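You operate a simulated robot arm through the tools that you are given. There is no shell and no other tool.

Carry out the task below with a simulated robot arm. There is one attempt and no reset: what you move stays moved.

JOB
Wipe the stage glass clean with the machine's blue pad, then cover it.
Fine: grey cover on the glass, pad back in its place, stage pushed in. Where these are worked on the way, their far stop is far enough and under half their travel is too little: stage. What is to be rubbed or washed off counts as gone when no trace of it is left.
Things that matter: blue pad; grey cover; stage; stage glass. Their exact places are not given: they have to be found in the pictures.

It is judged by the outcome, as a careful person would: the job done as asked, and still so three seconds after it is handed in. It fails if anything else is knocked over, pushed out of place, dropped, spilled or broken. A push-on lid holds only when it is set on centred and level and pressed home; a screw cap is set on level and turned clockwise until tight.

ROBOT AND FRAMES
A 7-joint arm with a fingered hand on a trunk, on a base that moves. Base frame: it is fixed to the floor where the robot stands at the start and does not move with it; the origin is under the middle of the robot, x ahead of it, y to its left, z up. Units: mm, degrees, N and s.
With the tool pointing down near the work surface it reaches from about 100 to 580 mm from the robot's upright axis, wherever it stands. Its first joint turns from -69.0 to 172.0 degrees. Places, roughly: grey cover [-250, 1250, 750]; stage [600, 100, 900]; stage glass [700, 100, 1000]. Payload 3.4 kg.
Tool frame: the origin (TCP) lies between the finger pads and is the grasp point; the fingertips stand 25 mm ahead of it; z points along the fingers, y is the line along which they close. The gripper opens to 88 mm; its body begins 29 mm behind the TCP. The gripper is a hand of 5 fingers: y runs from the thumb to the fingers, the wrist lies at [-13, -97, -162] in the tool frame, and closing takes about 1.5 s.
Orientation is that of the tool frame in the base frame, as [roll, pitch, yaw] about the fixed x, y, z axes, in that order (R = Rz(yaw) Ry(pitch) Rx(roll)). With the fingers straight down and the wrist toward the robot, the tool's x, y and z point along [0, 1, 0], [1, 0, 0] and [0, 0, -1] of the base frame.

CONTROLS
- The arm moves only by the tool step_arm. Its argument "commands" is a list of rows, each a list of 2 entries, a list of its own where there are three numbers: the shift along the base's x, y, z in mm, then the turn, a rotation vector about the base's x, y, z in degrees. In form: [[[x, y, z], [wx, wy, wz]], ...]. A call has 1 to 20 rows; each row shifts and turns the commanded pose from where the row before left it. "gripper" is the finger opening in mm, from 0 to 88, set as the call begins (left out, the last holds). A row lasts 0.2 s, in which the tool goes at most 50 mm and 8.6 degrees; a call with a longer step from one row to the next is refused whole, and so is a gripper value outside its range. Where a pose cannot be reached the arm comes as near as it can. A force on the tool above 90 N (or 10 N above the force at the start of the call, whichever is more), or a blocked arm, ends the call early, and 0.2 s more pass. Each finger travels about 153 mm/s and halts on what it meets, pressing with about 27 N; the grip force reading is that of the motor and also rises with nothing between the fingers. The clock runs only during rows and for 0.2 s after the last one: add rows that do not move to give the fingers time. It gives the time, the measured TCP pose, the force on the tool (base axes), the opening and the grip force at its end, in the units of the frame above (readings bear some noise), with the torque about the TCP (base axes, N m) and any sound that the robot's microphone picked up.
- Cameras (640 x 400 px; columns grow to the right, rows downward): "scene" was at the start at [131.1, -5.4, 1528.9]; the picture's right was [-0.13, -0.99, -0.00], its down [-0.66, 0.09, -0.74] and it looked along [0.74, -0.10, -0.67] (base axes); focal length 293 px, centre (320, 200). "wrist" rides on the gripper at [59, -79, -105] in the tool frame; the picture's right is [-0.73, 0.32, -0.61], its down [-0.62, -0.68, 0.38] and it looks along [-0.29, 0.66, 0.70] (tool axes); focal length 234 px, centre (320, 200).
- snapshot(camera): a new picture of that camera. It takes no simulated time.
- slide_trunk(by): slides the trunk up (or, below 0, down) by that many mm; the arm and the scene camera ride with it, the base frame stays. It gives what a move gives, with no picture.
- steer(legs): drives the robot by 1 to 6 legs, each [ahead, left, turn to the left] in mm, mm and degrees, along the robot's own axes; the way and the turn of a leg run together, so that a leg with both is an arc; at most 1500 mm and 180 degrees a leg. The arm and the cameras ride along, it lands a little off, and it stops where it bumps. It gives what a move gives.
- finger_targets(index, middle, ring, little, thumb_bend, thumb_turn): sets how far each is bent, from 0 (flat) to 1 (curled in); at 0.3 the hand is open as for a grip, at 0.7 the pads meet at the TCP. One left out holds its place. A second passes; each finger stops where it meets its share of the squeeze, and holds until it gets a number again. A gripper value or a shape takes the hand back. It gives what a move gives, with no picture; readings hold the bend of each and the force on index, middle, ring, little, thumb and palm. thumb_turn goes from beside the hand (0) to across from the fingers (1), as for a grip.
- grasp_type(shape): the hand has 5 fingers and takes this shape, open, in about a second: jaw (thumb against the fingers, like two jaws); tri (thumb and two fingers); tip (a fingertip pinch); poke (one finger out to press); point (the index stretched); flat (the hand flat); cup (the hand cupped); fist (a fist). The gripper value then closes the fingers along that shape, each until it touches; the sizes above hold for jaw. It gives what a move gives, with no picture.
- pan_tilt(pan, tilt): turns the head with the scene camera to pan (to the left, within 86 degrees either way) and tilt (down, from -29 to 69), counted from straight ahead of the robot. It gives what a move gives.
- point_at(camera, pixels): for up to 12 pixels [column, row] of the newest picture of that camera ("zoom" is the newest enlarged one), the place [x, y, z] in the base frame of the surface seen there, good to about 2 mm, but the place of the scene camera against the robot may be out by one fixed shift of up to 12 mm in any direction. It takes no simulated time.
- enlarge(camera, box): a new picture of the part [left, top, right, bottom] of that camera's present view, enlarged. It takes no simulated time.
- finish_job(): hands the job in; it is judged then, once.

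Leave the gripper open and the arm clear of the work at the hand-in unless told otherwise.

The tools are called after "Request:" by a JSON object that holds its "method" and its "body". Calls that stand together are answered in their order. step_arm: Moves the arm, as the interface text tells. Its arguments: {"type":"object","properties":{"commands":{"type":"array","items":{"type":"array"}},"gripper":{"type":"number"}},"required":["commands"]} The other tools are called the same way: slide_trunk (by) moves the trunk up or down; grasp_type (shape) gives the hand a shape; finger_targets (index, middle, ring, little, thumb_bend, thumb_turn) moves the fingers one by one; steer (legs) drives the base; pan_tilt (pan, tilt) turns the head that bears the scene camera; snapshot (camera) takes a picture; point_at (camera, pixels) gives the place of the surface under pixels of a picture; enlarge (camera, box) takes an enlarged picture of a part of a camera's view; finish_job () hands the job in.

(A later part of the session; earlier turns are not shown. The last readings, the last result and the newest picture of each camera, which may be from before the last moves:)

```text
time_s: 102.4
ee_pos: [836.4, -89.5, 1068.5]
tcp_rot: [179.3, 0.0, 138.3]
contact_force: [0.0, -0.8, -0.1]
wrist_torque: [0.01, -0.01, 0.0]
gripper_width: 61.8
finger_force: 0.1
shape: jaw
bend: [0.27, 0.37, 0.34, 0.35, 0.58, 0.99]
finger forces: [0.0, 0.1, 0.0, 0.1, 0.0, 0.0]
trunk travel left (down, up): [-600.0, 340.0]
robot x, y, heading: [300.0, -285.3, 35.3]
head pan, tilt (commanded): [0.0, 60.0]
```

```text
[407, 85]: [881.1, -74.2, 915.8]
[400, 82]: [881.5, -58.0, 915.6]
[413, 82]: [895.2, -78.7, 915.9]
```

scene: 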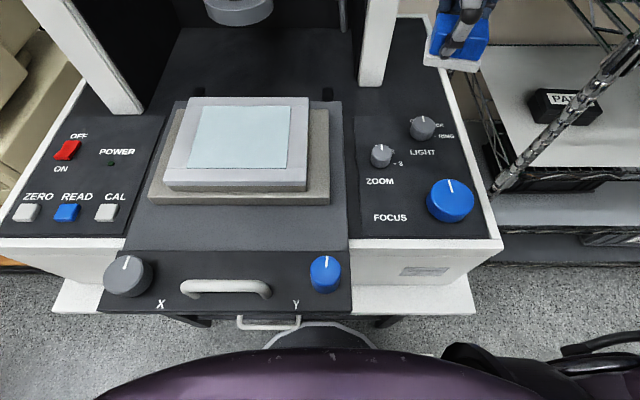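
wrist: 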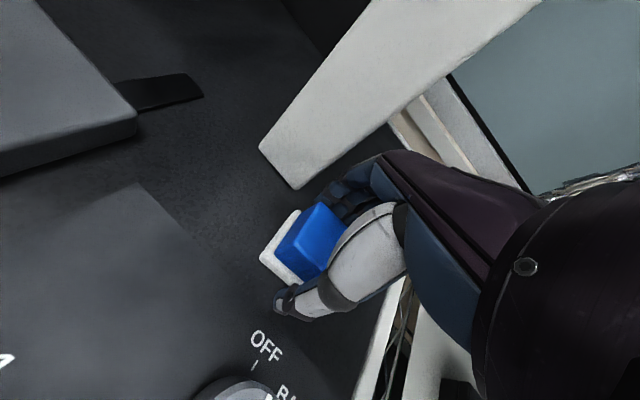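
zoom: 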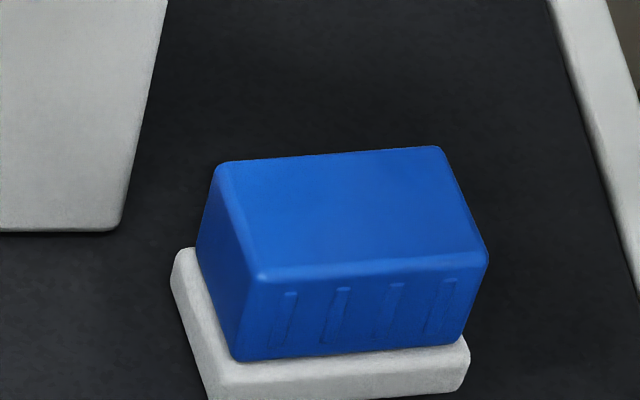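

The pad is within about 4 mm and 2° of its original place. I raise and retract the arm, turning the hand back straight.

Request:
{"method": "step_arm", "body": {"commands": [[[0, 0, 35], [0, 0, 0]], [[0, 0, 35], [0, 0, 0]], [[-27, -19, 0], [0, 0, -3.4]], [[-27, -19, 0], [0, 0, -3.4]], [[-27, -19, 0], [0, 0, -3.4]], [[-27, -19, 0], [0, 0, -3.4]], [[0, 0, 0], [0, 0, 0]]], "gripper": 88}}

Request:
{"method": "steer", "body": {"legs": [[-330, 0, 0]]}}

Request:
{"method": "pan_tilt", "body": {"pan": 50, "tilt": 30}}

Request:
{"method": "snapshot", "body": {"camera": "scene"}}

```text
time_s: 104.0
ee_pos: [729.2, -164.3, 1138.4]
tcp_rot: [179.2, 0.0, 124.6]
contact_force: [0.0, -0.1, -0.3]
wrist_torque: [-0.02, -0.02, 0.02]
gripper_width: 88.0
finger_force: 0.1
shape: jaw
bend: [0.3, 0.3, 0.3, 0.3, 0.3, 0.98]
finger forces: [0.0, 0.0, 0.1, 0.0, 0.0, 0.0]
trunk travel left (down, up): [-600.0, 340.0]
robot x, y, heading: [296.7, -286.5, 35.1]
head pan, tilt (commanded): [0.0, 60.0]
```

```text
time_s: 106.2
ee_pos: [461.0, -351.7, 1137.8]
tcp_rot: [179.2, 0.0, 124.8]
contact_force: [-0.8, -0.6, 0.3]
wrist_torque: [-0.01, -0.03, -0.04]
gripper_width: 87.8
finger_force: 0.1
shape: jaw
bend: [0.3, 0.3, 0.3, 0.3, 0.3, 0.98]
finger forces: [0.0, 0.0, 0.1, 0.0, 0.0, 0.1]
trunk travel left (down, up): [-600.0, 340.0]
robot x, y, heading: [31.8, -474.5, 35.5]
head pan, tilt (commanded): [0.0, 60.0]
```

```text
time_s: 107.3
ee_pos: [461.2, -351.2, 1138.3]
tcp_rot: [179.2, 0.0, 124.9]
contact_force: [0.8, 0.3, -0.2]
wrist_torque: [0.03, 0.01, -0.04]
gripper_width: 88.3
finger_force: 0.0
shape: jaw
bend: [0.3, 0.3, 0.3, 0.3, 0.3, 0.98]
finger forces: [0.1, 0.1, 0.0, 0.0, 0.0, 0.0]
trunk travel left (down, up): [-600.0, 340.0]
robot x, y, heading: [30.6, -473.3, 35.4]
head pan, tilt (commanded): [50.0, 30.0]
```

```text
taken
```

scene: 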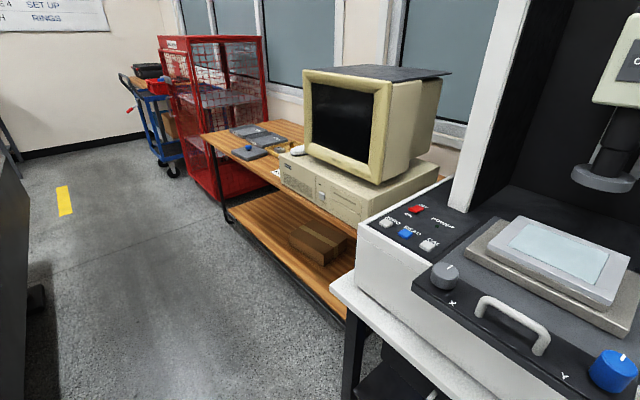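

The aisle to the left is open. I check distances: the dark object at the left edge, the wood table's front edge, cage and machine table.

Request:
{"method": "point_at", "body": {"camera": "scene", "pixels": [[8, 250], [20, 310], [203, 135], [232, 162], [270, 180], [330, 285], [270, 140], [247, 153], [215, 190], [170, 250], [330, 60], [250, 250]]}}

```text
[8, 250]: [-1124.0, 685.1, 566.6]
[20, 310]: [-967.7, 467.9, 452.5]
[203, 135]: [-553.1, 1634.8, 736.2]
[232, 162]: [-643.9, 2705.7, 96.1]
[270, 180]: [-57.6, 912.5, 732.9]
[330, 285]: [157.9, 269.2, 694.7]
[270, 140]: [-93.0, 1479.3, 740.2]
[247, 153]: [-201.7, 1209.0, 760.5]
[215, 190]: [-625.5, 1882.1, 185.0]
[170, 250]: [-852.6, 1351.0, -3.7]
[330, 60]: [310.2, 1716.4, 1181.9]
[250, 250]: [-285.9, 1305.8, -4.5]
```

Aisle is wide enough. I drive to a mid-aisle line and strafe left along the tables toward the cover.

Request:
{"method": "steer", "body": {"legs": [[95, 0, 0], [0, 1000, 0]]}}

Request:
{"method": "snapshot", "body": {"camera": "scene"}}

```text
time_s: 113.2
ee_pos: [-30.8, 500.5, 1137.2]
tcp_rot: [179.2, 0.0, 125.3]
contact_force: [-0.8, 0.0, -0.2]
wrist_torque: [0.0, -0.02, -0.01]
gripper_width: 87.9
finger_force: 0.0
shape: jaw
bend: [0.3, 0.3, 0.3, 0.3, 0.3, 0.98]
finger forces: [0.0, 0.0, 0.0, 0.0, 0.0, 0.0]
trunk travel left (down, up): [-600.0, 340.0]
robot x, y, heading: [-464.6, 376.6, 36.0]
head pan, tilt (commanded): [50.0, 30.0]
```

```text
taken
```

scene: 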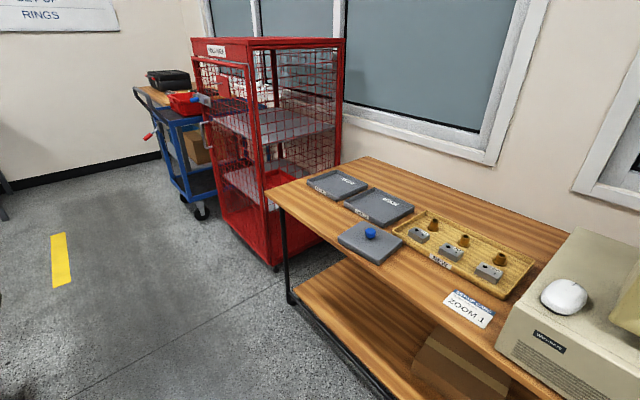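

I can see the cover (knob at about (370,233)), a red cage further left. I check the cage's nearest corner and the cover position.

Request:
{"method": "point_at", "body": {"camera": "scene", "pixels": [[370, 230], [340, 240], [400, 240], [378, 262], [370, 222], [275, 265], [215, 205], [255, 120], [290, 300], [268, 190], [195, 215], [455, 345]]}}

Request:
{"method": "steer", "body": {"legs": [[0, 450, -1]]}}

Request:
{"method": "pan_tilt", "body": {"pan": 15, "tilt": 45}}

Request:
{"method": "snapshot", "body": {"camera": "scene"}}

```text
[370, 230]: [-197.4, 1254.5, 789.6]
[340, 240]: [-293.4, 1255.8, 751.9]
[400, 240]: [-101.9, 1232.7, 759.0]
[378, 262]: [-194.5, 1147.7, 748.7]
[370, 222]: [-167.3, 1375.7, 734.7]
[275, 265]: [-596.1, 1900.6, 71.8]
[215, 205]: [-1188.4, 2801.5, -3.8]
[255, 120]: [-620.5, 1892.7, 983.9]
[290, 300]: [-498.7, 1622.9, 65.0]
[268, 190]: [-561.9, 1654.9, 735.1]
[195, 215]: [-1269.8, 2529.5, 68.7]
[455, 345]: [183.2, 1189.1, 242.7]
```

```text
time_s: 115.9
ee_pos: [-295.5, 868.0, 1138.3]
tcp_rot: [179.3, 0.1, 123.9]
contact_force: [0.5, -0.1, -0.3]
wrist_torque: [0.02, 0.01, 0.02]
gripper_width: 87.8
finger_force: 0.1
shape: jaw
bend: [0.3, 0.3, 0.3, 0.3, 0.3, 0.98]
finger forces: [0.0, 0.1, 0.1, 0.0, 0.1, 0.1]
trunk travel left (down, up): [-600.0, 340.0]
robot x, y, heading: [-728.3, 752.0, 34.6]
head pan, tilt (commanded): [50.0, 30.0]
```

```text
time_s: 117.0
ee_pos: [-294.8, 867.3, 1138.5]
tcp_rot: [179.2, 0.0, 123.8]
contact_force: [-0.9, 0.6, 0.8]
wrist_torque: [0.01, -0.01, -0.02]
gripper_width: 87.8
finger_force: 0.0
shape: jaw
bend: [0.3, 0.3, 0.3, 0.3, 0.3, 0.98]
finger forces: [0.0, 0.0, 0.0, 0.0, 0.1, 0.0]
trunk travel left (down, up): [-600.0, 340.0]
robot x, y, heading: [-729.9, 756.6, 34.5]
head pan, tilt (commanded): [15.0, 45.0]
```

```text
taken
```

scene: 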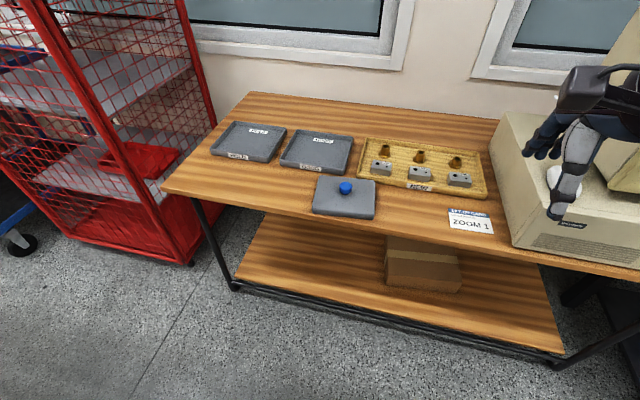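

I go on: left ~205 mm, ahead 200 mm, then look again. (A set-up card "ZOOM 1" is on the table, it's not part of this job.)

Request:
{"method": "steer", "body": {"legs": [[0, 205, 0.4], [200, 0, 0]]}}

Request:
{"method": "slide_trunk", "body": {"by": -150}}

Request:
{"method": "pan_tilt", "body": {"pan": -5, "tilt": 50}}

Request:
{"method": "snapshot", "body": {"camera": "scene"}}

Request:
{"method": "snapshot", "body": {"camera": "wrist"}}

```text
time_s: 119.8
ee_pos: [-249.9, 1157.7, 1138.2]
tcp_rot: [179.3, 0.0, 124.5]
contact_force: [0.1, 0.2, -0.1]
wrist_torque: [0.02, -0.01, -0.02]
gripper_width: 87.8
finger_force: 0.1
shape: jaw
bend: [0.3, 0.3, 0.3, 0.3, 0.3, 0.98]
finger forces: [0.0, 0.1, 0.1, 0.1, 0.1, 0.0]
trunk travel left (down, up): [-600.0, 340.0]
robot x, y, heading: [-680.6, 1040.1, 35.2]
head pan, tilt (commanded): [15.0, 45.0]
```

```text
time_s: 121.5
ee_pos: [-250.3, 1157.5, 987.8]
tcp_rot: [179.2, 0.0, 124.4]
contact_force: [0.5, 0.7, -0.2]
wrist_torque: [-0.02, 0.0, -0.04]
gripper_width: 88.0
finger_force: 0.0
shape: jaw
bend: [0.3, 0.3, 0.3, 0.3, 0.3, 0.98]
finger forces: [0.0, 0.0, 0.1, 0.0, 0.1, 0.0]
trunk travel left (down, up): [-450.0, 490.0]
robot x, y, heading: [-677.7, 1038.8, 35.0]
head pan, tilt (commanded): [15.0, 45.0]
```

```text
time_s: 122.4
ee_pos: [-249.7, 1158.3, 987.8]
tcp_rot: [179.2, 0.0, 124.3]
contact_force: [0.3, 0.6, 0.6]
wrist_torque: [0.01, -0.02, 0.0]
gripper_width: 88.0
finger_force: 0.0
shape: jaw
bend: [0.3, 0.3, 0.3, 0.3, 0.3, 0.98]
finger forces: [0.0, 0.0, 0.1, 0.0, 0.0, 0.0]
trunk travel left (down, up): [-450.0, 490.0]
robot x, y, heading: [-680.1, 1040.7, 34.8]
head pan, tilt (commanded): [-5.0, 50.0]
```

```text
taken
```

scene: 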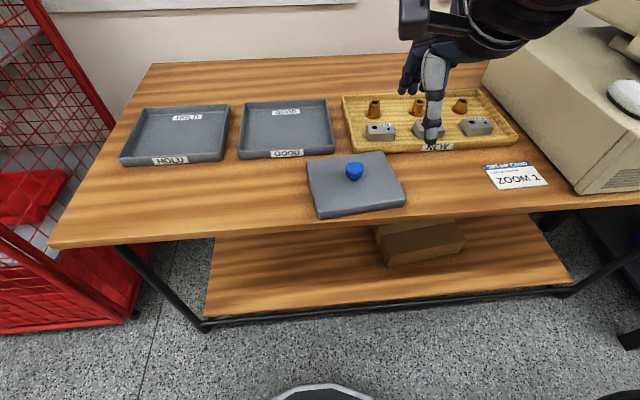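

```text
taken
```

wrist: 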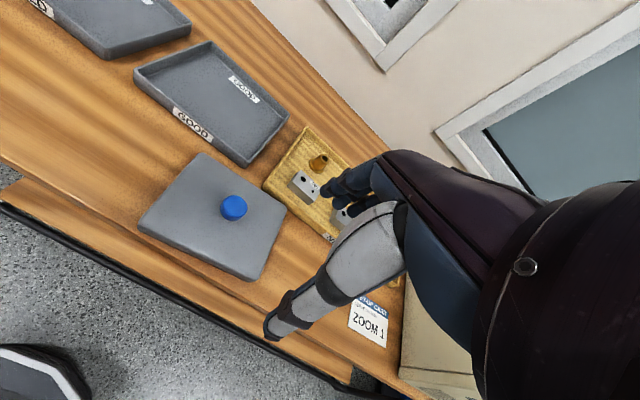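

I measure the cover's corners and knob with the wrist camera.

Request:
{"method": "point_at", "body": {"camera": "wrist", "pixels": [[203, 156], [283, 208], [250, 272], [143, 220], [234, 202], [234, 212], [222, 207], [246, 207], [200, 200], [142, 232], [250, 280]]}}

Request:
{"method": "enlarge", "body": {"camera": "wrist", "box": [120, 130, 310, 300]}}

Request:
{"method": "enlarge", "body": {"camera": "scene", "box": [290, 130, 430, 230]}}

```text
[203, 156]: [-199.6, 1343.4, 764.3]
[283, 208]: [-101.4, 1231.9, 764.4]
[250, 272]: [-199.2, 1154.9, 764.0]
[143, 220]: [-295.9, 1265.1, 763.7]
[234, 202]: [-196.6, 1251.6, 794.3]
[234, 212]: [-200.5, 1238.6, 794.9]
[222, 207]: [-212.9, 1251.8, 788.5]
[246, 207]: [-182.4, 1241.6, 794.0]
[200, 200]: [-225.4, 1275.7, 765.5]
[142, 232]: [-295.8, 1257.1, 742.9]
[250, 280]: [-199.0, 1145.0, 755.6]
```

```text
2.35 times, centred on (215, 215) of wrist
```

zoom: 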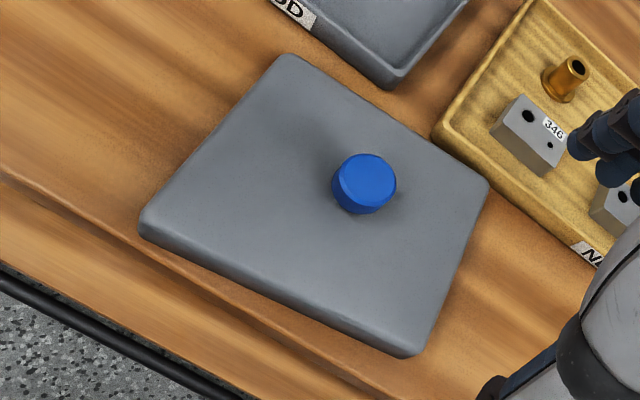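

```text
4.00 times, centred on (360, 180) of scene
```

zoom: 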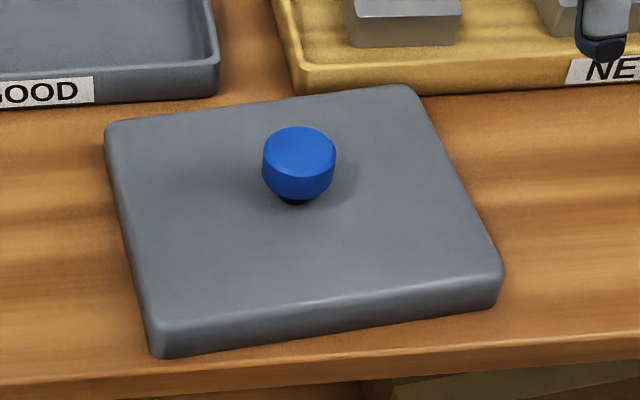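

The cover is about 150 × 126 mm, centred at (-199,1249), its depth axis at ~40°; the knob is at (-197.5,1246.5), top z≈794.5. I lower the trunk a bit more, move above the knob and turn the hand 5.5° to match the cover.

Request:
{"method": "slide_trunk", "body": {"by": -60}}

Request:
{"method": "step_arm", "body": {"commands": [[[16.3, 30.7, 0], [0, 0, 2]], [[16.3, 30.7, 0], [0, 0, 2]], [[16.3, 30.6, 0], [0, 0, 1.7]], [[0, 0, -30], [0, 0, 0]], [[0, 0, -20], [0, 0, 0]], [[0, 0, 0], [0, 0, 0]]]}}

Request:
{"method": "snapshot", "body": {"camera": "wrist"}}

Request:
{"method": "snapshot", "body": {"camera": "scene"}}

```text
time_s: 123.4
ee_pos: [-249.2, 1156.4, 927.5]
tcp_rot: [179.1, 0.0, 124.3]
contact_force: [0.8, -0.7, -0.6]
wrist_torque: [-0.03, -0.03, 0.0]
gripper_width: 88.0
finger_force: 0.1
shape: jaw
bend: [0.3, 0.3, 0.3, 0.3, 0.3, 0.98]
finger forces: [0.1, 0.0, 0.1, 0.0, 0.0, 0.0]
trunk travel left (down, up): [-390.0, 550.0]
robot x, y, heading: [-679.1, 1035.8, 35.0]
head pan, tilt (commanded): [-5.0, 50.0]
```

```text
time_s: 124.8
ee_pos: [-198.8, 1249.7, 877.8]
tcp_rot: [179.3, -0.1, 130.1]
contact_force: [0.0, -0.4, -0.4]
wrist_torque: [0.0, -0.02, -0.01]
gripper_width: 87.8
finger_force: 0.0
shape: jaw
bend: [0.3, 0.3, 0.3, 0.3, 0.3, 0.98]
finger forces: [0.0, 0.0, 0.1, 0.1, 0.1, 0.0]
trunk travel left (down, up): [-390.0, 550.0]
robot x, y, heading: [-681.7, 1038.4, 35.1]
head pan, tilt (commanded): [-5.0, 50.0]
```

```text
taken
```

wrist: 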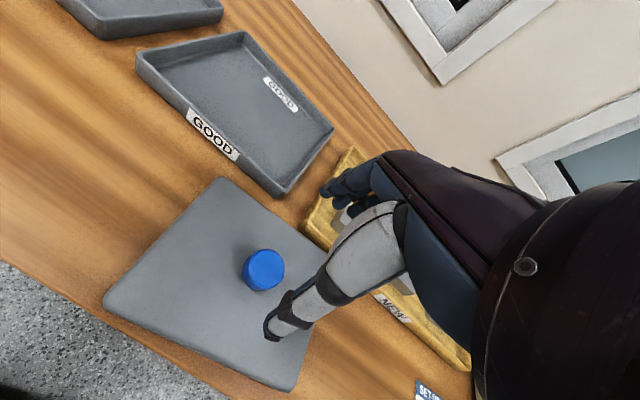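

```text
taken
```

scene: 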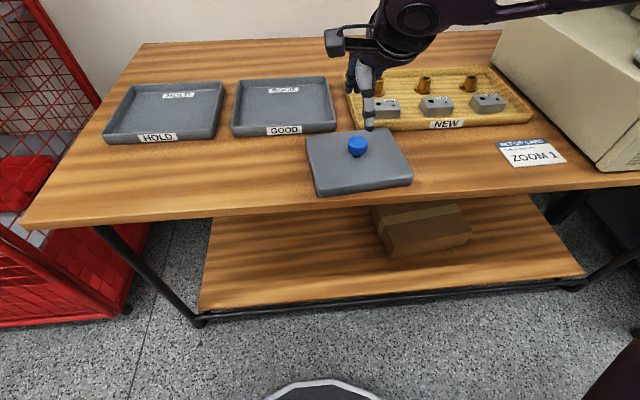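

I refine the knob's position from this closer view.

Request:
{"method": "point_at", "body": {"camera": "wrist", "pixels": [[263, 262], [246, 268], [281, 262], [268, 252], [258, 278], [215, 250], [240, 300]]}}

Request:
{"method": "enlarge", "body": {"camera": "wrist", "box": [210, 200, 340, 350]}}

```text
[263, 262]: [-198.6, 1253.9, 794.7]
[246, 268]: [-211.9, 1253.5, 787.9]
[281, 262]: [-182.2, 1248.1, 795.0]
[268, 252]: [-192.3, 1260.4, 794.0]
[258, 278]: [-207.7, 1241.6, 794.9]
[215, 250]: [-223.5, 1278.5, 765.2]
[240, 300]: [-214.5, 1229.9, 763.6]
```

```text
2.67 times, centred on (275, 275) of wrist
```

zoom: 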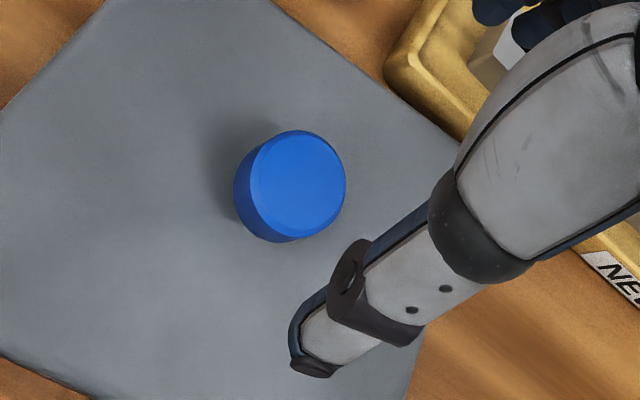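

Request:
{"method": "point_at", "body": {"camera": "zoom", "pixels": [[300, 183], [300, 138], [300, 228], [255, 183], [342, 183], [270, 235], [240, 200]]}}

```text
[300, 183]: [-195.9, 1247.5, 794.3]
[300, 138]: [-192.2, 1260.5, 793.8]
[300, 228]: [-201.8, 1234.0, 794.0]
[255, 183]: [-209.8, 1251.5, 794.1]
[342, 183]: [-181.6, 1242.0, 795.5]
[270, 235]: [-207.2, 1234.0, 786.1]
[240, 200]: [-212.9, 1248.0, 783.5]
```

The TCP is about 3.6 mm left of the knob centre, as wanted. I lower to z≈793, fingertips just above the cover.

Request:
{"method": "step_arm", "body": {"commands": [[[0, 0, -30], [0, 0, 0]], [[0, 0, -25], [0, 0, 0]], [[0, 0, -18], [0, 0, 0]], [[0, 0, -10], [0, 0, 0]], [[0, 0, 0], [0, 0, 0]]]}}

Request:
{"method": "snapshot", "body": {"camera": "wrist"}}

Request:
{"method": "enlarge", "body": {"camera": "scene", "box": [290, 80, 430, 210]}}

```text
time_s: 126.0
ee_pos: [-200.2, 1249.7, 794.8]
tcp_rot: [179.2, 0.0, 130.0]
contact_force: [-1.3, -0.4, 0.2]
wrist_torque: [0.0, -0.01, 0.0]
gripper_width: 88.0
finger_force: 0.1
shape: jaw
bend: [0.3, 0.3, 0.3, 0.3, 0.3, 0.98]
finger forces: [0.1, 0.0, 0.1, 0.0, 0.0, 0.0]
trunk travel left (down, up): [-390.0, 550.0]
robot x, y, heading: [-681.9, 1040.8, 35.2]
head pan, tilt (commanded): [-5.0, 50.0]
```

```text
taken
```

wrist: 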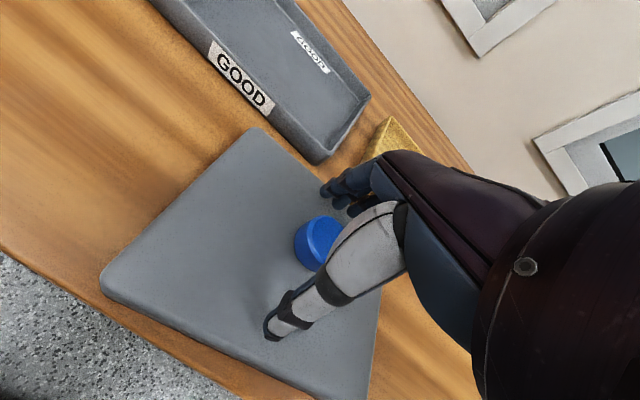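

```text
3.08 times, centred on (360, 145) of scene
```

zoom: 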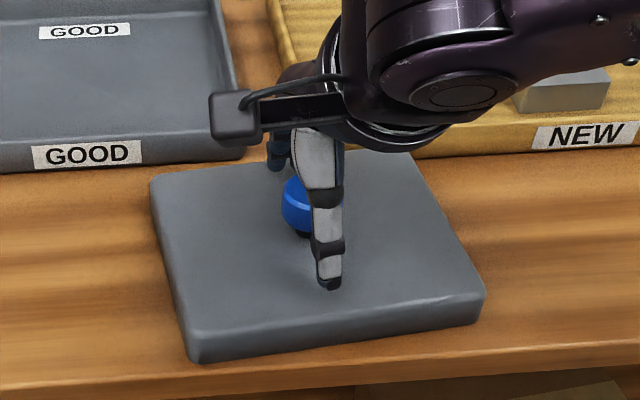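

Positions look right (the thumb swings left as it closes). I close on the knob.

Request:
{"method": "step_arm", "body": {"commands": [[[0, 0, 0], [0, 0, 0]], [[0, 0, 0], [0, 0, 0]], [[0, 0, 0], [0, 0, 0]], [[0, 0, 0], [0, 0, 0]], [[0, 0, 0], [0, 0, 0]], [[0, 0, 0], [0, 0, 0]], [[0, 0, 0], [0, 0, 0]], [[0, 0, 0], [0, 0, 0]]], "gripper": 8}}

Request:
{"method": "enlarge", "body": {"camera": "wrist", "box": [240, 150, 420, 350]}}

Request:
{"method": "enlarge", "body": {"camera": "scene", "box": [290, 80, 430, 210]}}

```text
time_s: 127.8
ee_pos: [-200.0, 1249.5, 795.6]
tcp_rot: [179.1, 0.0, 130.1]
contact_force: [-0.9, -0.2, -0.4]
wrist_torque: [0.03, -0.03, 0.03]
gripper_width: 26.3
finger_force: 26.6
shape: jaw
bend: [0.74, 0.52, 0.59, 0.56, 0.75, 1.0]
finger forces: [12.4, 9.2, 0.4, 0.0, 22.4, 0.1]
trunk travel left (down, up): [-390.0, 550.0]
robot x, y, heading: [-682.7, 1039.2, 34.7]
head pan, tilt (commanded): [-5.0, 50.0]
```

```text
2.00 times, centred on (330, 250) of wrist
```

zoom: 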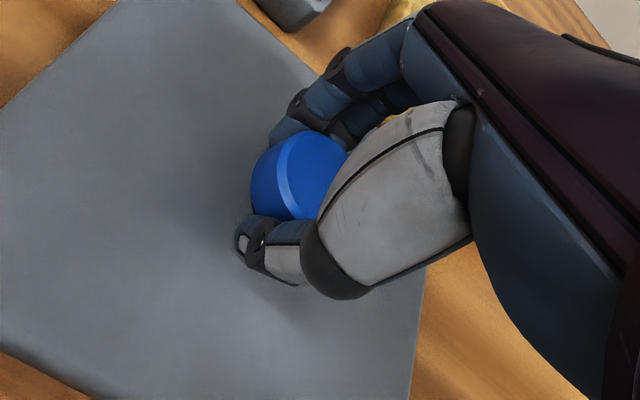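

```text
3.08 times, centred on (360, 145) of scene
```

zoom: 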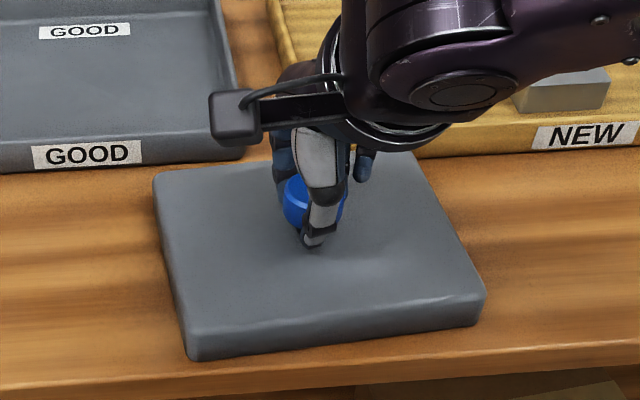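

The knob is held between index, middle and thumb. I lift gently and check that the cover stays level.

Request:
{"method": "step_arm", "body": {"commands": [[[0, 0, 4], [0, 0, 0]], [[0, 0, 6], [0, 0, 0]], [[0, 0, 10], [0, 0, 0]], [[0, 0, 10], [0, 0, 0]], [[0, 0, 0], [0, 0, 0]]]}}

Request:
{"method": "snapshot", "body": {"camera": "wrist"}}

Request:
{"method": "enlarge", "body": {"camera": "scene", "box": [290, 80, 430, 210]}}

```text
time_s: 129.0
ee_pos: [-200.0, 1250.5, 824.5]
tcp_rot: [179.2, 0.1, 130.0]
contact_force: [0.3, -0.8, -0.2]
wrist_torque: [0.0, 0.02, 0.01]
gripper_width: 26.1
finger_force: 27.7
shape: jaw
bend: [0.74, 0.52, 0.59, 0.56, 0.75, 1.0]
finger forces: [12.7, 9.1, 0.3, 0.0, 22.6, 0.1]
trunk travel left (down, up): [-390.0, 550.0]
robot x, y, heading: [-680.7, 1039.7, 34.8]
head pan, tilt (commanded): [-5.0, 50.0]
```

```text
taken
```

wrist: 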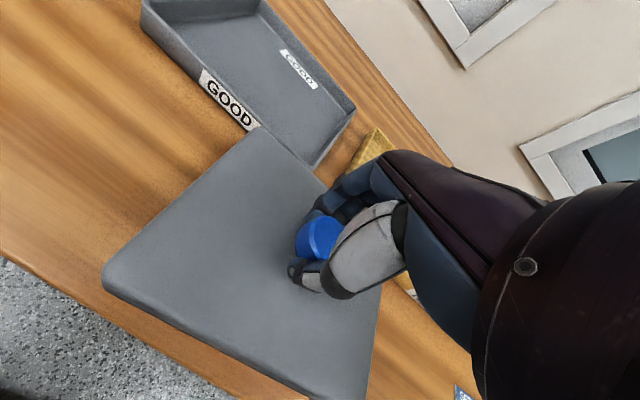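

```text
3.08 times, centred on (360, 145) of scene
```

zoom: 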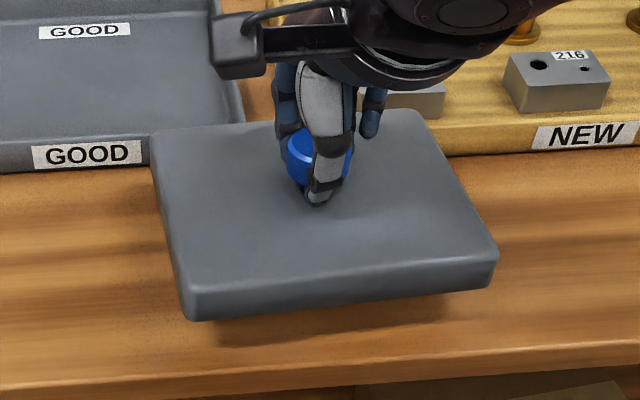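

The cover hangs level. I lift it clear of the trays, then back away from the table.

Request:
{"method": "step_arm", "body": {"commands": [[[0, 0, 20], [0, 0, 0]], [[0, 0, 25], [0, 0, 0]], [[0, 0, 30], [0, 0, 0]], [[0, 0, 30], [0, 0, 0]], [[0, 0, 0], [0, 0, 0]]]}}

Request:
{"method": "steer", "body": {"legs": [[-200, 0, 0]]}}

Request:
{"method": "slide_trunk", "body": {"by": 210}}

Request:
{"method": "snapshot", "body": {"camera": "wrist"}}

Request:
{"method": "snapshot", "body": {"camera": "scene"}}

```text
time_s: 130.2
ee_pos: [-199.4, 1247.6, 929.9]
tcp_rot: [179.2, 0.1, 130.0]
contact_force: [0.3, -0.2, -1.1]
wrist_torque: [0.01, 0.01, 0.02]
gripper_width: 26.4
finger_force: 26.8
shape: jaw
bend: [0.74, 0.52, 0.59, 0.56, 0.75, 1.0]
finger forces: [12.7, 9.3, 0.5, 0.1, 22.6, 0.0]
trunk travel left (down, up): [-390.0, 550.0]
robot x, y, heading: [-678.6, 1036.0, 34.9]
head pan, tilt (commanded): [-5.0, 50.0]
```

```text
time_s: 131.8
ee_pos: [-364.3, 1132.2, 929.7]
tcp_rot: [179.3, 0.0, 130.2]
contact_force: [-0.5, -0.7, -1.1]
wrist_torque: [-0.02, 0.04, -0.01]
gripper_width: 26.3
finger_force: 27.1
shape: jaw
bend: [0.74, 0.52, 0.59, 0.56, 0.75, 1.0]
finger forces: [12.6, 9.2, 0.5, 0.0, 22.7, 0.0]
trunk travel left (down, up): [-390.0, 550.0]
robot x, y, heading: [-842.4, 923.1, 35.0]
head pan, tilt (commanded): [-5.0, 50.0]
```

```text
time_s: 134.0
ee_pos: [-362.8, 1133.7, 1140.8]
tcp_rot: [179.2, 0.0, 130.1]
contact_force: [0.9, 0.3, -0.8]
wrist_torque: [0.0, 0.03, 0.01]
gripper_width: 26.2
finger_force: 26.9
shape: jaw
bend: [0.74, 0.52, 0.59, 0.56, 0.75, 1.0]
finger forces: [12.5, 9.3, 0.5, 0.1, 22.6, 0.0]
trunk travel left (down, up): [-600.0, 340.0]
robot x, y, heading: [-841.8, 923.9, 34.8]
head pan, tilt (commanded): [-5.0, 50.0]
```

```text
taken
```

wrist: 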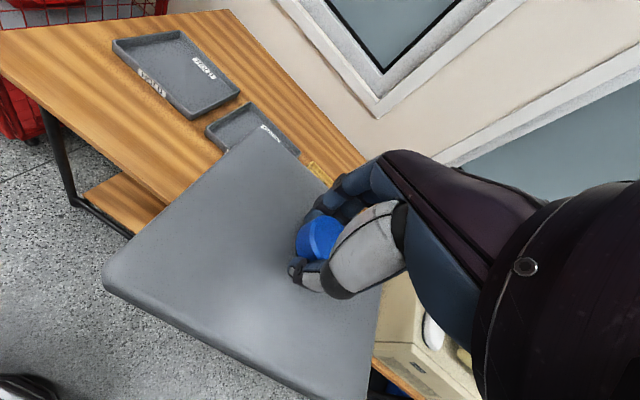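

```text
taken
```

scene: 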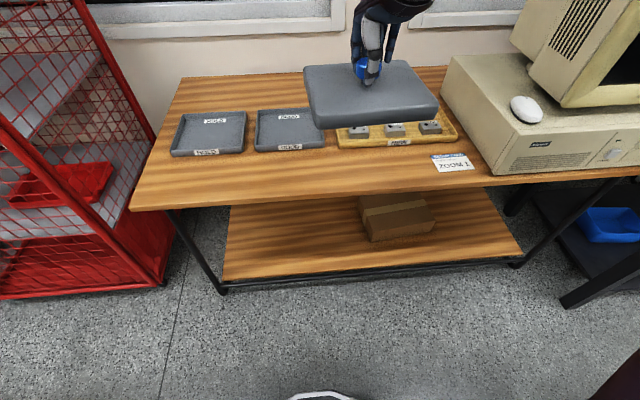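

The cover is secure. I retract the arm so the cover passes well clear of the monitor, then strafe right toward the machine.

Request:
{"method": "step_arm", "body": {"commands": [[[-25, -17.5, 0], [0, 0, 0]], [[-25, -17.5, 0], [0, 0, 0]], [[-25, -17.5, 0], [0, 0, 0]], [[0, 0, 0], [0, 0, 0]]]}}

Request:
{"method": "point_at", "body": {"camera": "scene", "pixels": [[560, 80], [590, 165], [545, 100], [630, 120]]}}

Request:
{"method": "steer", "body": {"legs": [[0, -700, 0]]}}

Request:
{"method": "snapshot", "body": {"camera": "wrist"}}

```text
time_s: 135.0
ee_pos: [-435.7, 1081.4, 1138.9]
tcp_rot: [179.4, 0.0, 130.1]
contact_force: [-0.3, 0.2, -1.5]
wrist_torque: [0.01, -0.03, -0.01]
gripper_width: 26.4
finger_force: 27.5
shape: jaw
bend: [0.74, 0.52, 0.61, 0.56, 0.75, 1.0]
finger forces: [12.7, 8.3, 1.8, 0.0, 22.7, 0.1]
trunk travel left (down, up): [-600.0, 340.0]
robot x, y, heading: [-843.9, 925.3, 35.2]
head pan, tilt (commanded): [-5.0, 50.0]
```

```text
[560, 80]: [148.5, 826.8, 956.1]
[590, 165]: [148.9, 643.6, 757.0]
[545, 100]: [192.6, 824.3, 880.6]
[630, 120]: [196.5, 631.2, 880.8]
```

```text
time_s: 138.9
ee_pos: [-32.9, 502.8, 1139.9]
tcp_rot: [179.2, 0.0, 130.0]
contact_force: [-0.5, -0.3, -1.5]
wrist_torque: [0.03, 0.04, 0.0]
gripper_width: 26.3
finger_force: 27.2
shape: jaw
bend: [0.74, 0.52, 0.61, 0.56, 0.75, 1.0]
finger forces: [12.6, 8.4, 1.7, 0.0, 22.7, 0.1]
trunk travel left (down, up): [-600.0, 340.0]
robot x, y, heading: [-440.1, 343.8, 35.1]
head pan, tilt (commanded): [-5.0, 50.0]
```

```text
taken
```

wrist: 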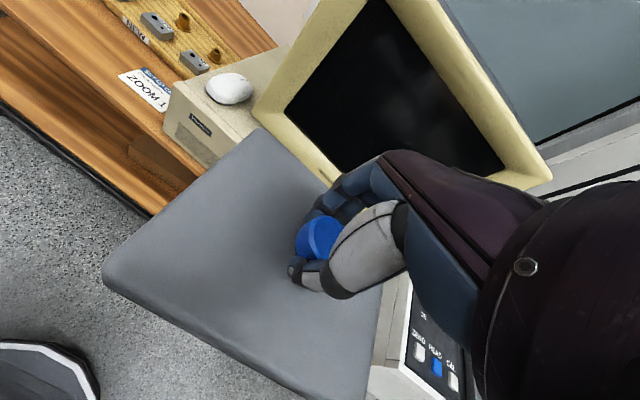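

Still secure. I continue to the machine.

Request:
{"method": "steer", "body": {"legs": [[0, -715, 0]]}}

Request:
{"method": "pan_tilt", "body": {"pan": -10, "tilt": 50}}

Request:
{"method": "snapshot", "body": {"camera": "scene"}}

Request:
{"method": "snapshot", "body": {"camera": "wrist"}}

```text
time_s: 142.7
ee_pos: [371.1, -79.6, 1139.3]
tcp_rot: [179.2, 0.0, 129.7]
contact_force: [-0.2, 0.1, -1.2]
wrist_torque: [-0.02, 0.0, 0.01]
gripper_width: 26.1
finger_force: 26.7
shape: jaw
bend: [0.74, 0.52, 0.61, 0.56, 0.75, 1.0]
finger forces: [12.5, 8.4, 1.7, 0.0, 22.8, 0.0]
trunk travel left (down, up): [-600.0, 340.0]
robot x, y, heading: [-36.3, -230.7, 34.5]
head pan, tilt (commanded): [-5.0, 50.0]
```

```text
time_s: 143.4
ee_pos: [370.2, -79.5, 1140.5]
tcp_rot: [179.1, -0.1, 129.7]
contact_force: [-0.1, 0.5, -1.7]
wrist_torque: [-0.02, 0.03, -0.01]
gripper_width: 26.2
finger_force: 27.3
shape: jaw
bend: [0.74, 0.52, 0.61, 0.56, 0.75, 1.0]
finger forces: [12.5, 8.4, 1.6, 0.0, 22.7, 0.0]
trunk travel left (down, up): [-600.0, 340.0]
robot x, y, heading: [-35.4, -233.4, 34.7]
head pan, tilt (commanded): [-10.0, 50.0]
```

```text
taken
```

scene: 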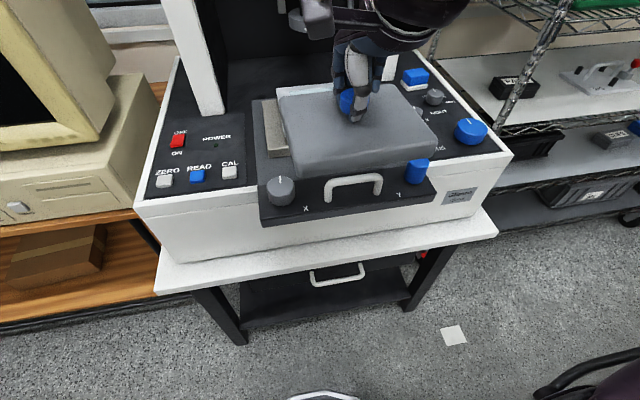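

```text
taken
```

wrist: 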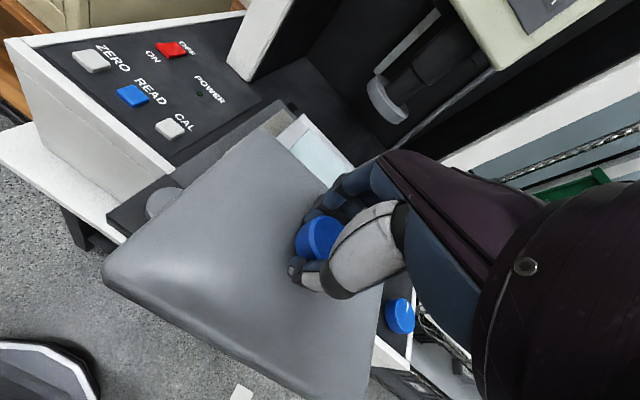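

Now in front of the machine. I drive ahead 150 mm, then move the cover to the right side so I can measure the glass again.

Request:
{"method": "steer", "body": {"legs": [[150, 0, 0.3]]}}

Request:
{"method": "step_arm", "body": {"commands": [[[20, -28, 0], [0, 0, 0]], [[20, -28, 0], [0, 0, 0]], [[20, -28, 0], [0, 0, 0]], [[20, -28, 0], [0, 0, 0]], [[0, 0, 0], [0, 0, 0]]]}}

Request:
{"method": "snapshot", "body": {"camera": "scene"}}

Request:
{"method": "snapshot", "body": {"camera": "wrist"}}

```text
time_s: 144.8
ee_pos: [492.2, 7.0, 1141.0]
tcp_rot: [179.3, 0.0, 129.8]
contact_force: [-0.5, -0.2, -1.6]
wrist_torque: [-0.02, 0.0, 0.05]
gripper_width: 26.1
finger_force: 27.0
shape: jaw
bend: [0.74, 0.52, 0.61, 0.56, 0.75, 1.0]
finger forces: [12.6, 8.5, 1.8, 0.0, 22.8, 0.1]
trunk travel left (down, up): [-600.0, 340.0]
robot x, y, heading: [84.8, -153.0, 34.5]
head pan, tilt (commanded): [-10.0, 50.0]
```

```text
time_s: 146.0
ee_pos: [573.3, -107.2, 1143.3]
tcp_rot: [179.3, 0.1, 129.9]
contact_force: [-0.5, 0.1, -0.9]
wrist_torque: [0.01, -0.02, -0.01]
gripper_width: 26.0
finger_force: 27.3
shape: jaw
bend: [0.74, 0.52, 0.61, 0.56, 0.75, 1.0]
finger forces: [12.6, 8.5, 1.7, 0.0, 22.7, 0.0]
trunk travel left (down, up): [-600.0, 340.0]
robot x, y, heading: [87.2, -151.9, 34.7]
head pan, tilt (commanded): [-10.0, 50.0]
```

```text
taken
```

scene: 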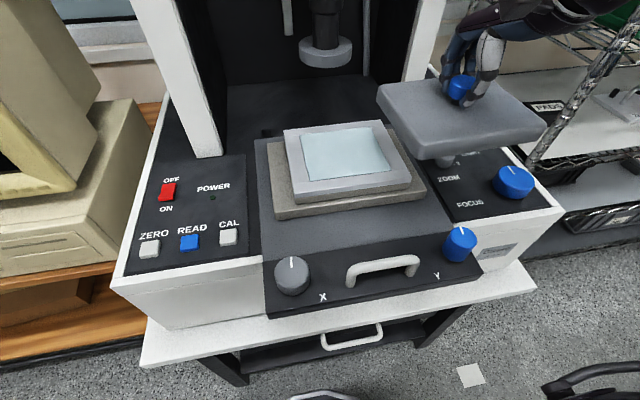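

```text
taken
```

wrist: 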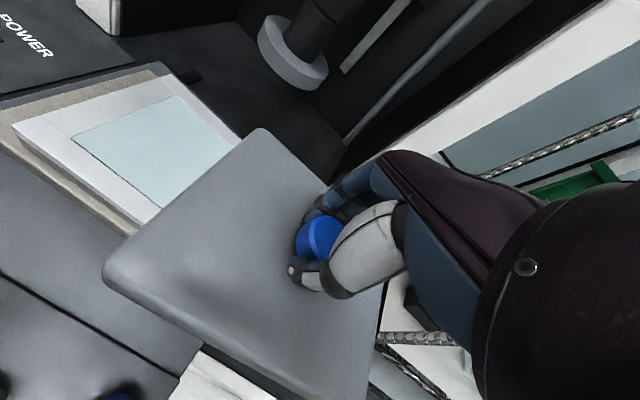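

Request:
{"method": "enlarge", "body": {"camera": "scene", "box": [270, 100, 440, 220]}}

Request:
{"method": "point_at", "body": {"camera": "wrist", "pixels": [[75, 141], [182, 98], [232, 150], [160, 205], [12, 133], [165, 75]]}}

Request:
{"method": "enlarge", "body": {"camera": "wrist", "box": [60, 60, 260, 240]}}

```text
3.33 times, centred on (355, 160) of scene
```

zoom: 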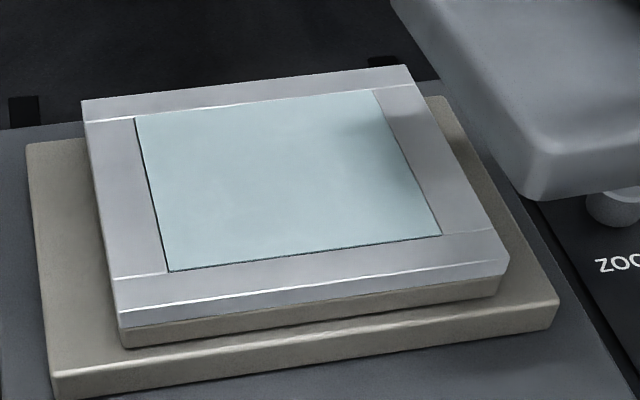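

```text
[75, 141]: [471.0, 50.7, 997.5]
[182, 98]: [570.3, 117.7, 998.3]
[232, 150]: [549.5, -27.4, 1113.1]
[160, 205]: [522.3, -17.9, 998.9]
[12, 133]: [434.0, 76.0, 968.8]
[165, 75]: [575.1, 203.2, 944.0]
```

```text
2.22 times, centred on (160, 150) of wrist
```

zoom: 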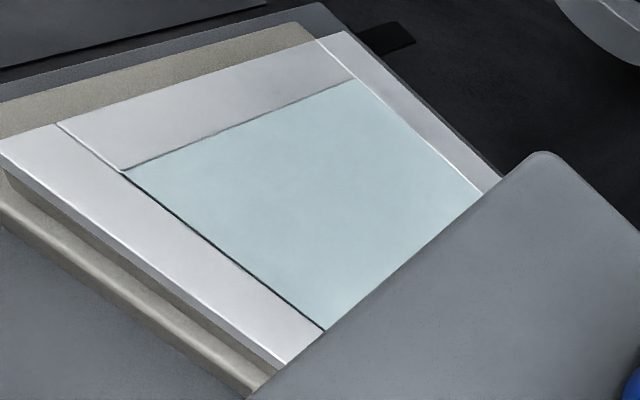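

Request:
{"method": "point_at", "body": {"camera": "zoom", "pixels": [[123, 172], [353, 81], [325, 327], [478, 187], [58, 124], [345, 34], [3, 160]]}}

Request:
{"method": "point_at", "body": {"camera": "scene", "pixels": [[299.7, 135.3], [309.8, 181.3], [390.8, 170.3], [371.5, 127.3], [283.7, 130.0], [294.0, 198.0], [411.0, 177.0], [380.0, 120.0]]}}

```text
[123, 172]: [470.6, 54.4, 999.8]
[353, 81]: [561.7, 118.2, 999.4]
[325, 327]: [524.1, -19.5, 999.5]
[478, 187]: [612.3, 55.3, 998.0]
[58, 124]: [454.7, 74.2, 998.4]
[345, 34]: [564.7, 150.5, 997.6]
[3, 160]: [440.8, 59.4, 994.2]
```

```text
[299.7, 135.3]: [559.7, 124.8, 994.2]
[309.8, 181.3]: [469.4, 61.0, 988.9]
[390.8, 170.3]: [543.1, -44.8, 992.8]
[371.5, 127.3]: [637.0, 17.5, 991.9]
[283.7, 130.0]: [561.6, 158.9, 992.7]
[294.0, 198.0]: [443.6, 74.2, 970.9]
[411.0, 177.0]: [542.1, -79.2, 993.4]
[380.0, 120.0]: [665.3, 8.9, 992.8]
```

The glass centre is at about (554,33), z≈999.5, axes at 35°. Now I measure the cover's corners in the hand.

Request:
{"method": "point_at", "body": {"camera": "wrist", "pixels": [[260, 134], [110, 272], [355, 390], [113, 268], [258, 137], [350, 385], [200, 250], [180, 205], [230, 335]]}}

Request:
{"method": "point_at", "body": {"camera": "scene", "pixels": [[383, 90], [497, 85], [540, 118], [428, 138], [462, 80], [420, 110], [520, 115]]}}

```text
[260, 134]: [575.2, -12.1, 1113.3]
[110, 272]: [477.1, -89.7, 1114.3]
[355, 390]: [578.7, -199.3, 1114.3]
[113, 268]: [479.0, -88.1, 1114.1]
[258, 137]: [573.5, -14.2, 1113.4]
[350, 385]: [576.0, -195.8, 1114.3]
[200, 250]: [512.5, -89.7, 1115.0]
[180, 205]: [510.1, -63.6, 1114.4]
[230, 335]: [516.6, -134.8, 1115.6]
```

```text
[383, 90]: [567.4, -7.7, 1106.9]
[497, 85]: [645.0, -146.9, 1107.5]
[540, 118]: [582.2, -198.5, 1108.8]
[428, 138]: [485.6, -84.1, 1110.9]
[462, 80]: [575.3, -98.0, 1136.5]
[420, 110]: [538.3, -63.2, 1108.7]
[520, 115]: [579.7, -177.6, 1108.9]
```

The cover is level (z 1113–1114) and about 5° turned against the glass. I move it over the glass centre while turning it −5°.

Request:
{"method": "step_arm", "body": {"commands": [[[-5.3, 35, 0], [0, 0, -1.7]], [[-5.3, 35, 0], [0, 0, -1.7]], [[-5.3, 35, 0], [0, 0, -1.6]], [[-5.3, 35.2, 0], [0, 0, 0]], [[0, 0, -25], [0, 0, 0]], [[0, 0, -25], [0, 0, 0]], [[0, 0, 0], [0, 0, 0]]]}}

Request:
{"method": "snapshot", "body": {"camera": "scene"}}

Request:
{"method": "snapshot", "body": {"camera": "wrist"}}

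```text
time_s: 147.6
ee_pos: [549.8, 34.6, 1090.6]
tcp_rot: [179.2, 0.0, 124.9]
contact_force: [-0.4, 0.4, -1.5]
wrist_torque: [0.0, 0.03, -0.02]
gripper_width: 24.8
finger_force: 26.6
shape: jaw
bend: [0.74, 0.54, 0.61, 0.56, 0.76, 1.0]
finger forces: [16.0, 5.9, 3.8, 0.0, 22.2, 0.0]
trunk travel left (down, up): [-600.0, 340.0]
robot x, y, heading: [86.2, -151.0, 34.9]
head pan, tilt (commanded): [-10.0, 50.0]
```

```text
taken
```

scene: 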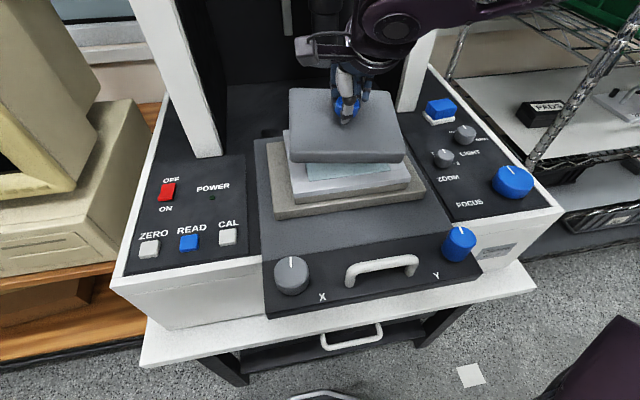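

```text
taken
```

wrist: 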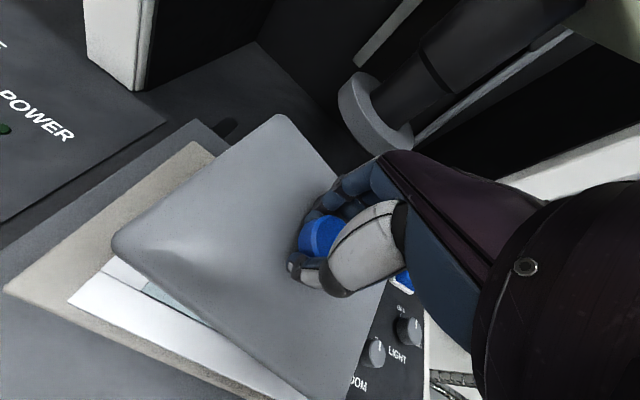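

The cover seems to have turned a bit in the grip. I measure its corners again.

Request:
{"method": "point_at", "body": {"camera": "wrist", "pixels": [[277, 118], [118, 245], [120, 240], [270, 120], [350, 395], [345, 385], [200, 200], [250, 300], [160, 265], [300, 345]]}}

Request:
{"method": "enlarge", "body": {"camera": "scene", "box": [260, 70, 440, 220]}}

Request:
{"method": "enlarge", "body": {"camera": "wrist", "box": [240, 150, 420, 330]}}

```text
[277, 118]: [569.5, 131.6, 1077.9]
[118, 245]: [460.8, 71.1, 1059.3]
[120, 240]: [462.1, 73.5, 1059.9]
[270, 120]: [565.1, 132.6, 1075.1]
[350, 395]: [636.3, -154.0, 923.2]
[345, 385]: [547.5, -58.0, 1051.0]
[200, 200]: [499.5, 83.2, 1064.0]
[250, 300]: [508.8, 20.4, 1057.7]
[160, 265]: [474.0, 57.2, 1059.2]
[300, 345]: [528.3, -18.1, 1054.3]
```

```text
2.67 times, centred on (350, 145) of scene
```

zoom: 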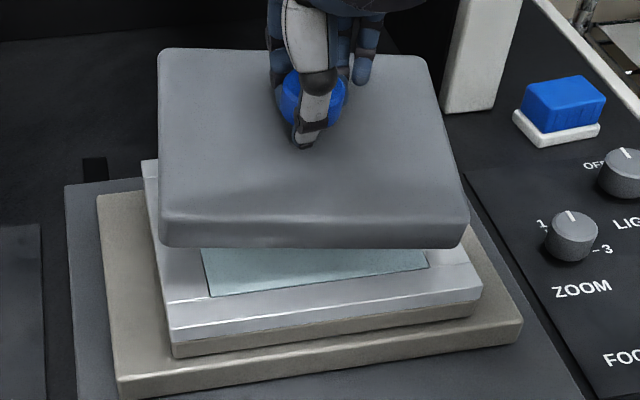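

```text
2.22 times, centred on (330, 240) of wrist
```

zoom: 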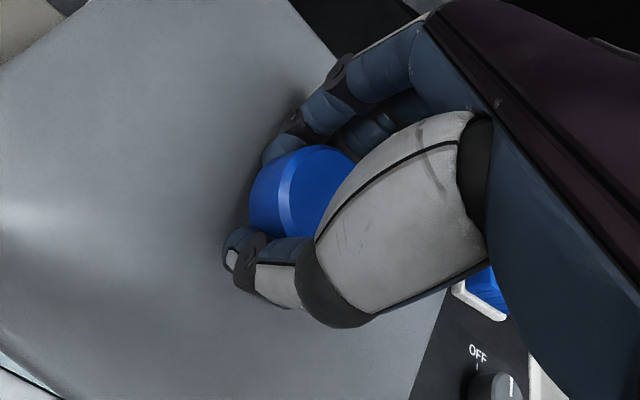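

The cover tipped about 9° (front low) in the grip. I counter-tilt the hand gently to level it (rotation about the TCP), then measure again.

Request:
{"method": "step_arm", "body": {"commands": [[[0, 0, 0], [-2, 1.1, 0]], [[0, 0, 0], [-2, 1.1, 0]], [[0, 0, 0], [-1.9, 1.0, 0]], [[0, 0, 0], [0, 0, 0]]]}}

Request:
{"method": "snapshot", "body": {"camera": "wrist"}}

Request:
{"method": "snapshot", "body": {"camera": "scene"}}

```text
time_s: 148.6
ee_pos: [551.9, 34.3, 1090.0]
tcp_rot: [-174.6, 3.0, 125.0]
contact_force: [-0.3, -0.5, -1.0]
wrist_torque: [-0.01, -0.01, 0.0]
gripper_width: 25.2
finger_force: 27.0
shape: jaw
bend: [0.74, 0.54, 0.61, 0.56, 0.76, 1.0]
finger forces: [16.4, 6.0, 3.9, 0.0, 22.1, 0.2]
trunk travel left (down, up): [-600.0, 340.0]
robot x, y, heading: [85.6, -153.2, 34.6]
head pan, tilt (commanded): [-10.0, 50.0]
```

```text
taken
```

wrist: 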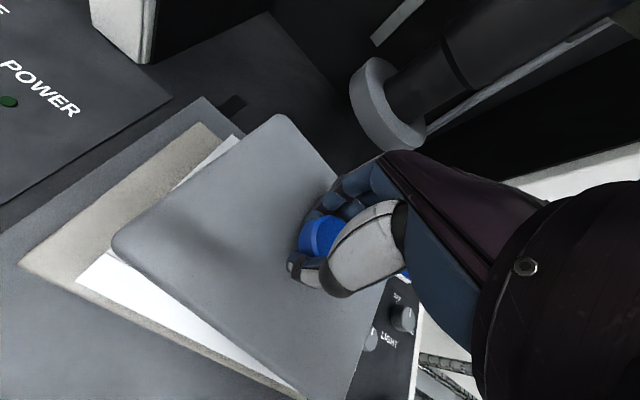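

```text
taken
```

scene: 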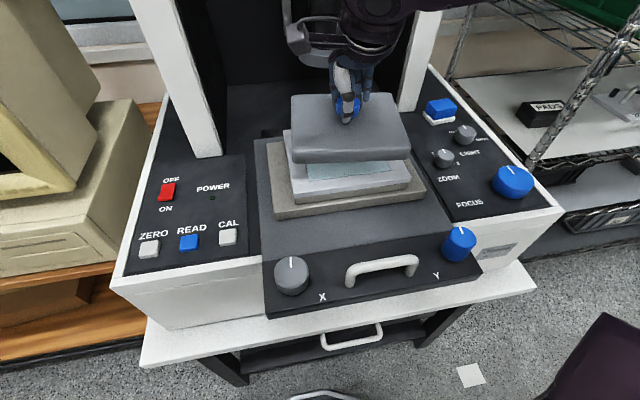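

Request:
{"method": "point_at", "body": {"camera": "wrist", "pixels": [[277, 118], [118, 242], [345, 392], [200, 180], [220, 300], [180, 250], [290, 350], [250, 200]]}}

Request:
{"method": "enlarge", "body": {"camera": "scene", "box": [260, 70, 440, 220]}}

Request:
{"method": "point_at", "body": {"camera": "zoom", "pixels": [[165, 65], [430, 65], [470, 225], [165, 235], [450, 150], [165, 150], [230, 200], [400, 195], [300, 205]]}}

```text
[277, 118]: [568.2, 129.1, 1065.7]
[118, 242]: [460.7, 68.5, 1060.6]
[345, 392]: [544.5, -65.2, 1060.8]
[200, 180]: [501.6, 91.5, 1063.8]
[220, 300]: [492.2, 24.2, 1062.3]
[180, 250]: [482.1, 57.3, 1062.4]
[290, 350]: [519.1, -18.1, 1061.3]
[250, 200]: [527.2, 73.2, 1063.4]
```

```text
2.67 times, centred on (350, 145) of scene
```

zoom: 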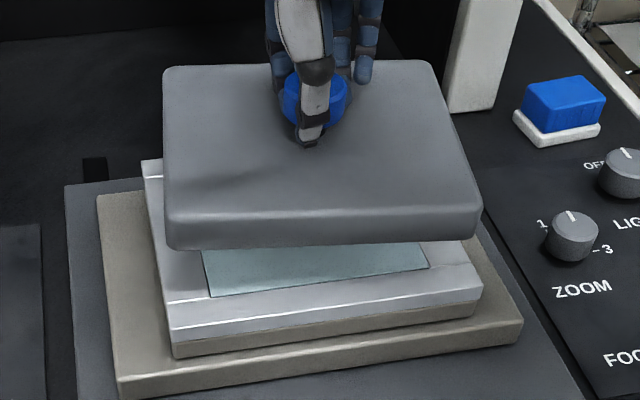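

```text
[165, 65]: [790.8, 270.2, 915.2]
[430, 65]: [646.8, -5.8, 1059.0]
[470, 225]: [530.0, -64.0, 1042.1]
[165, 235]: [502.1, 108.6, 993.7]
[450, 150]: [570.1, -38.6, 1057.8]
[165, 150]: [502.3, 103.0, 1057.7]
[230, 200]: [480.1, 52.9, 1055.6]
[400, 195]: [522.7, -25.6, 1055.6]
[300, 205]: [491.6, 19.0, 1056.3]
```

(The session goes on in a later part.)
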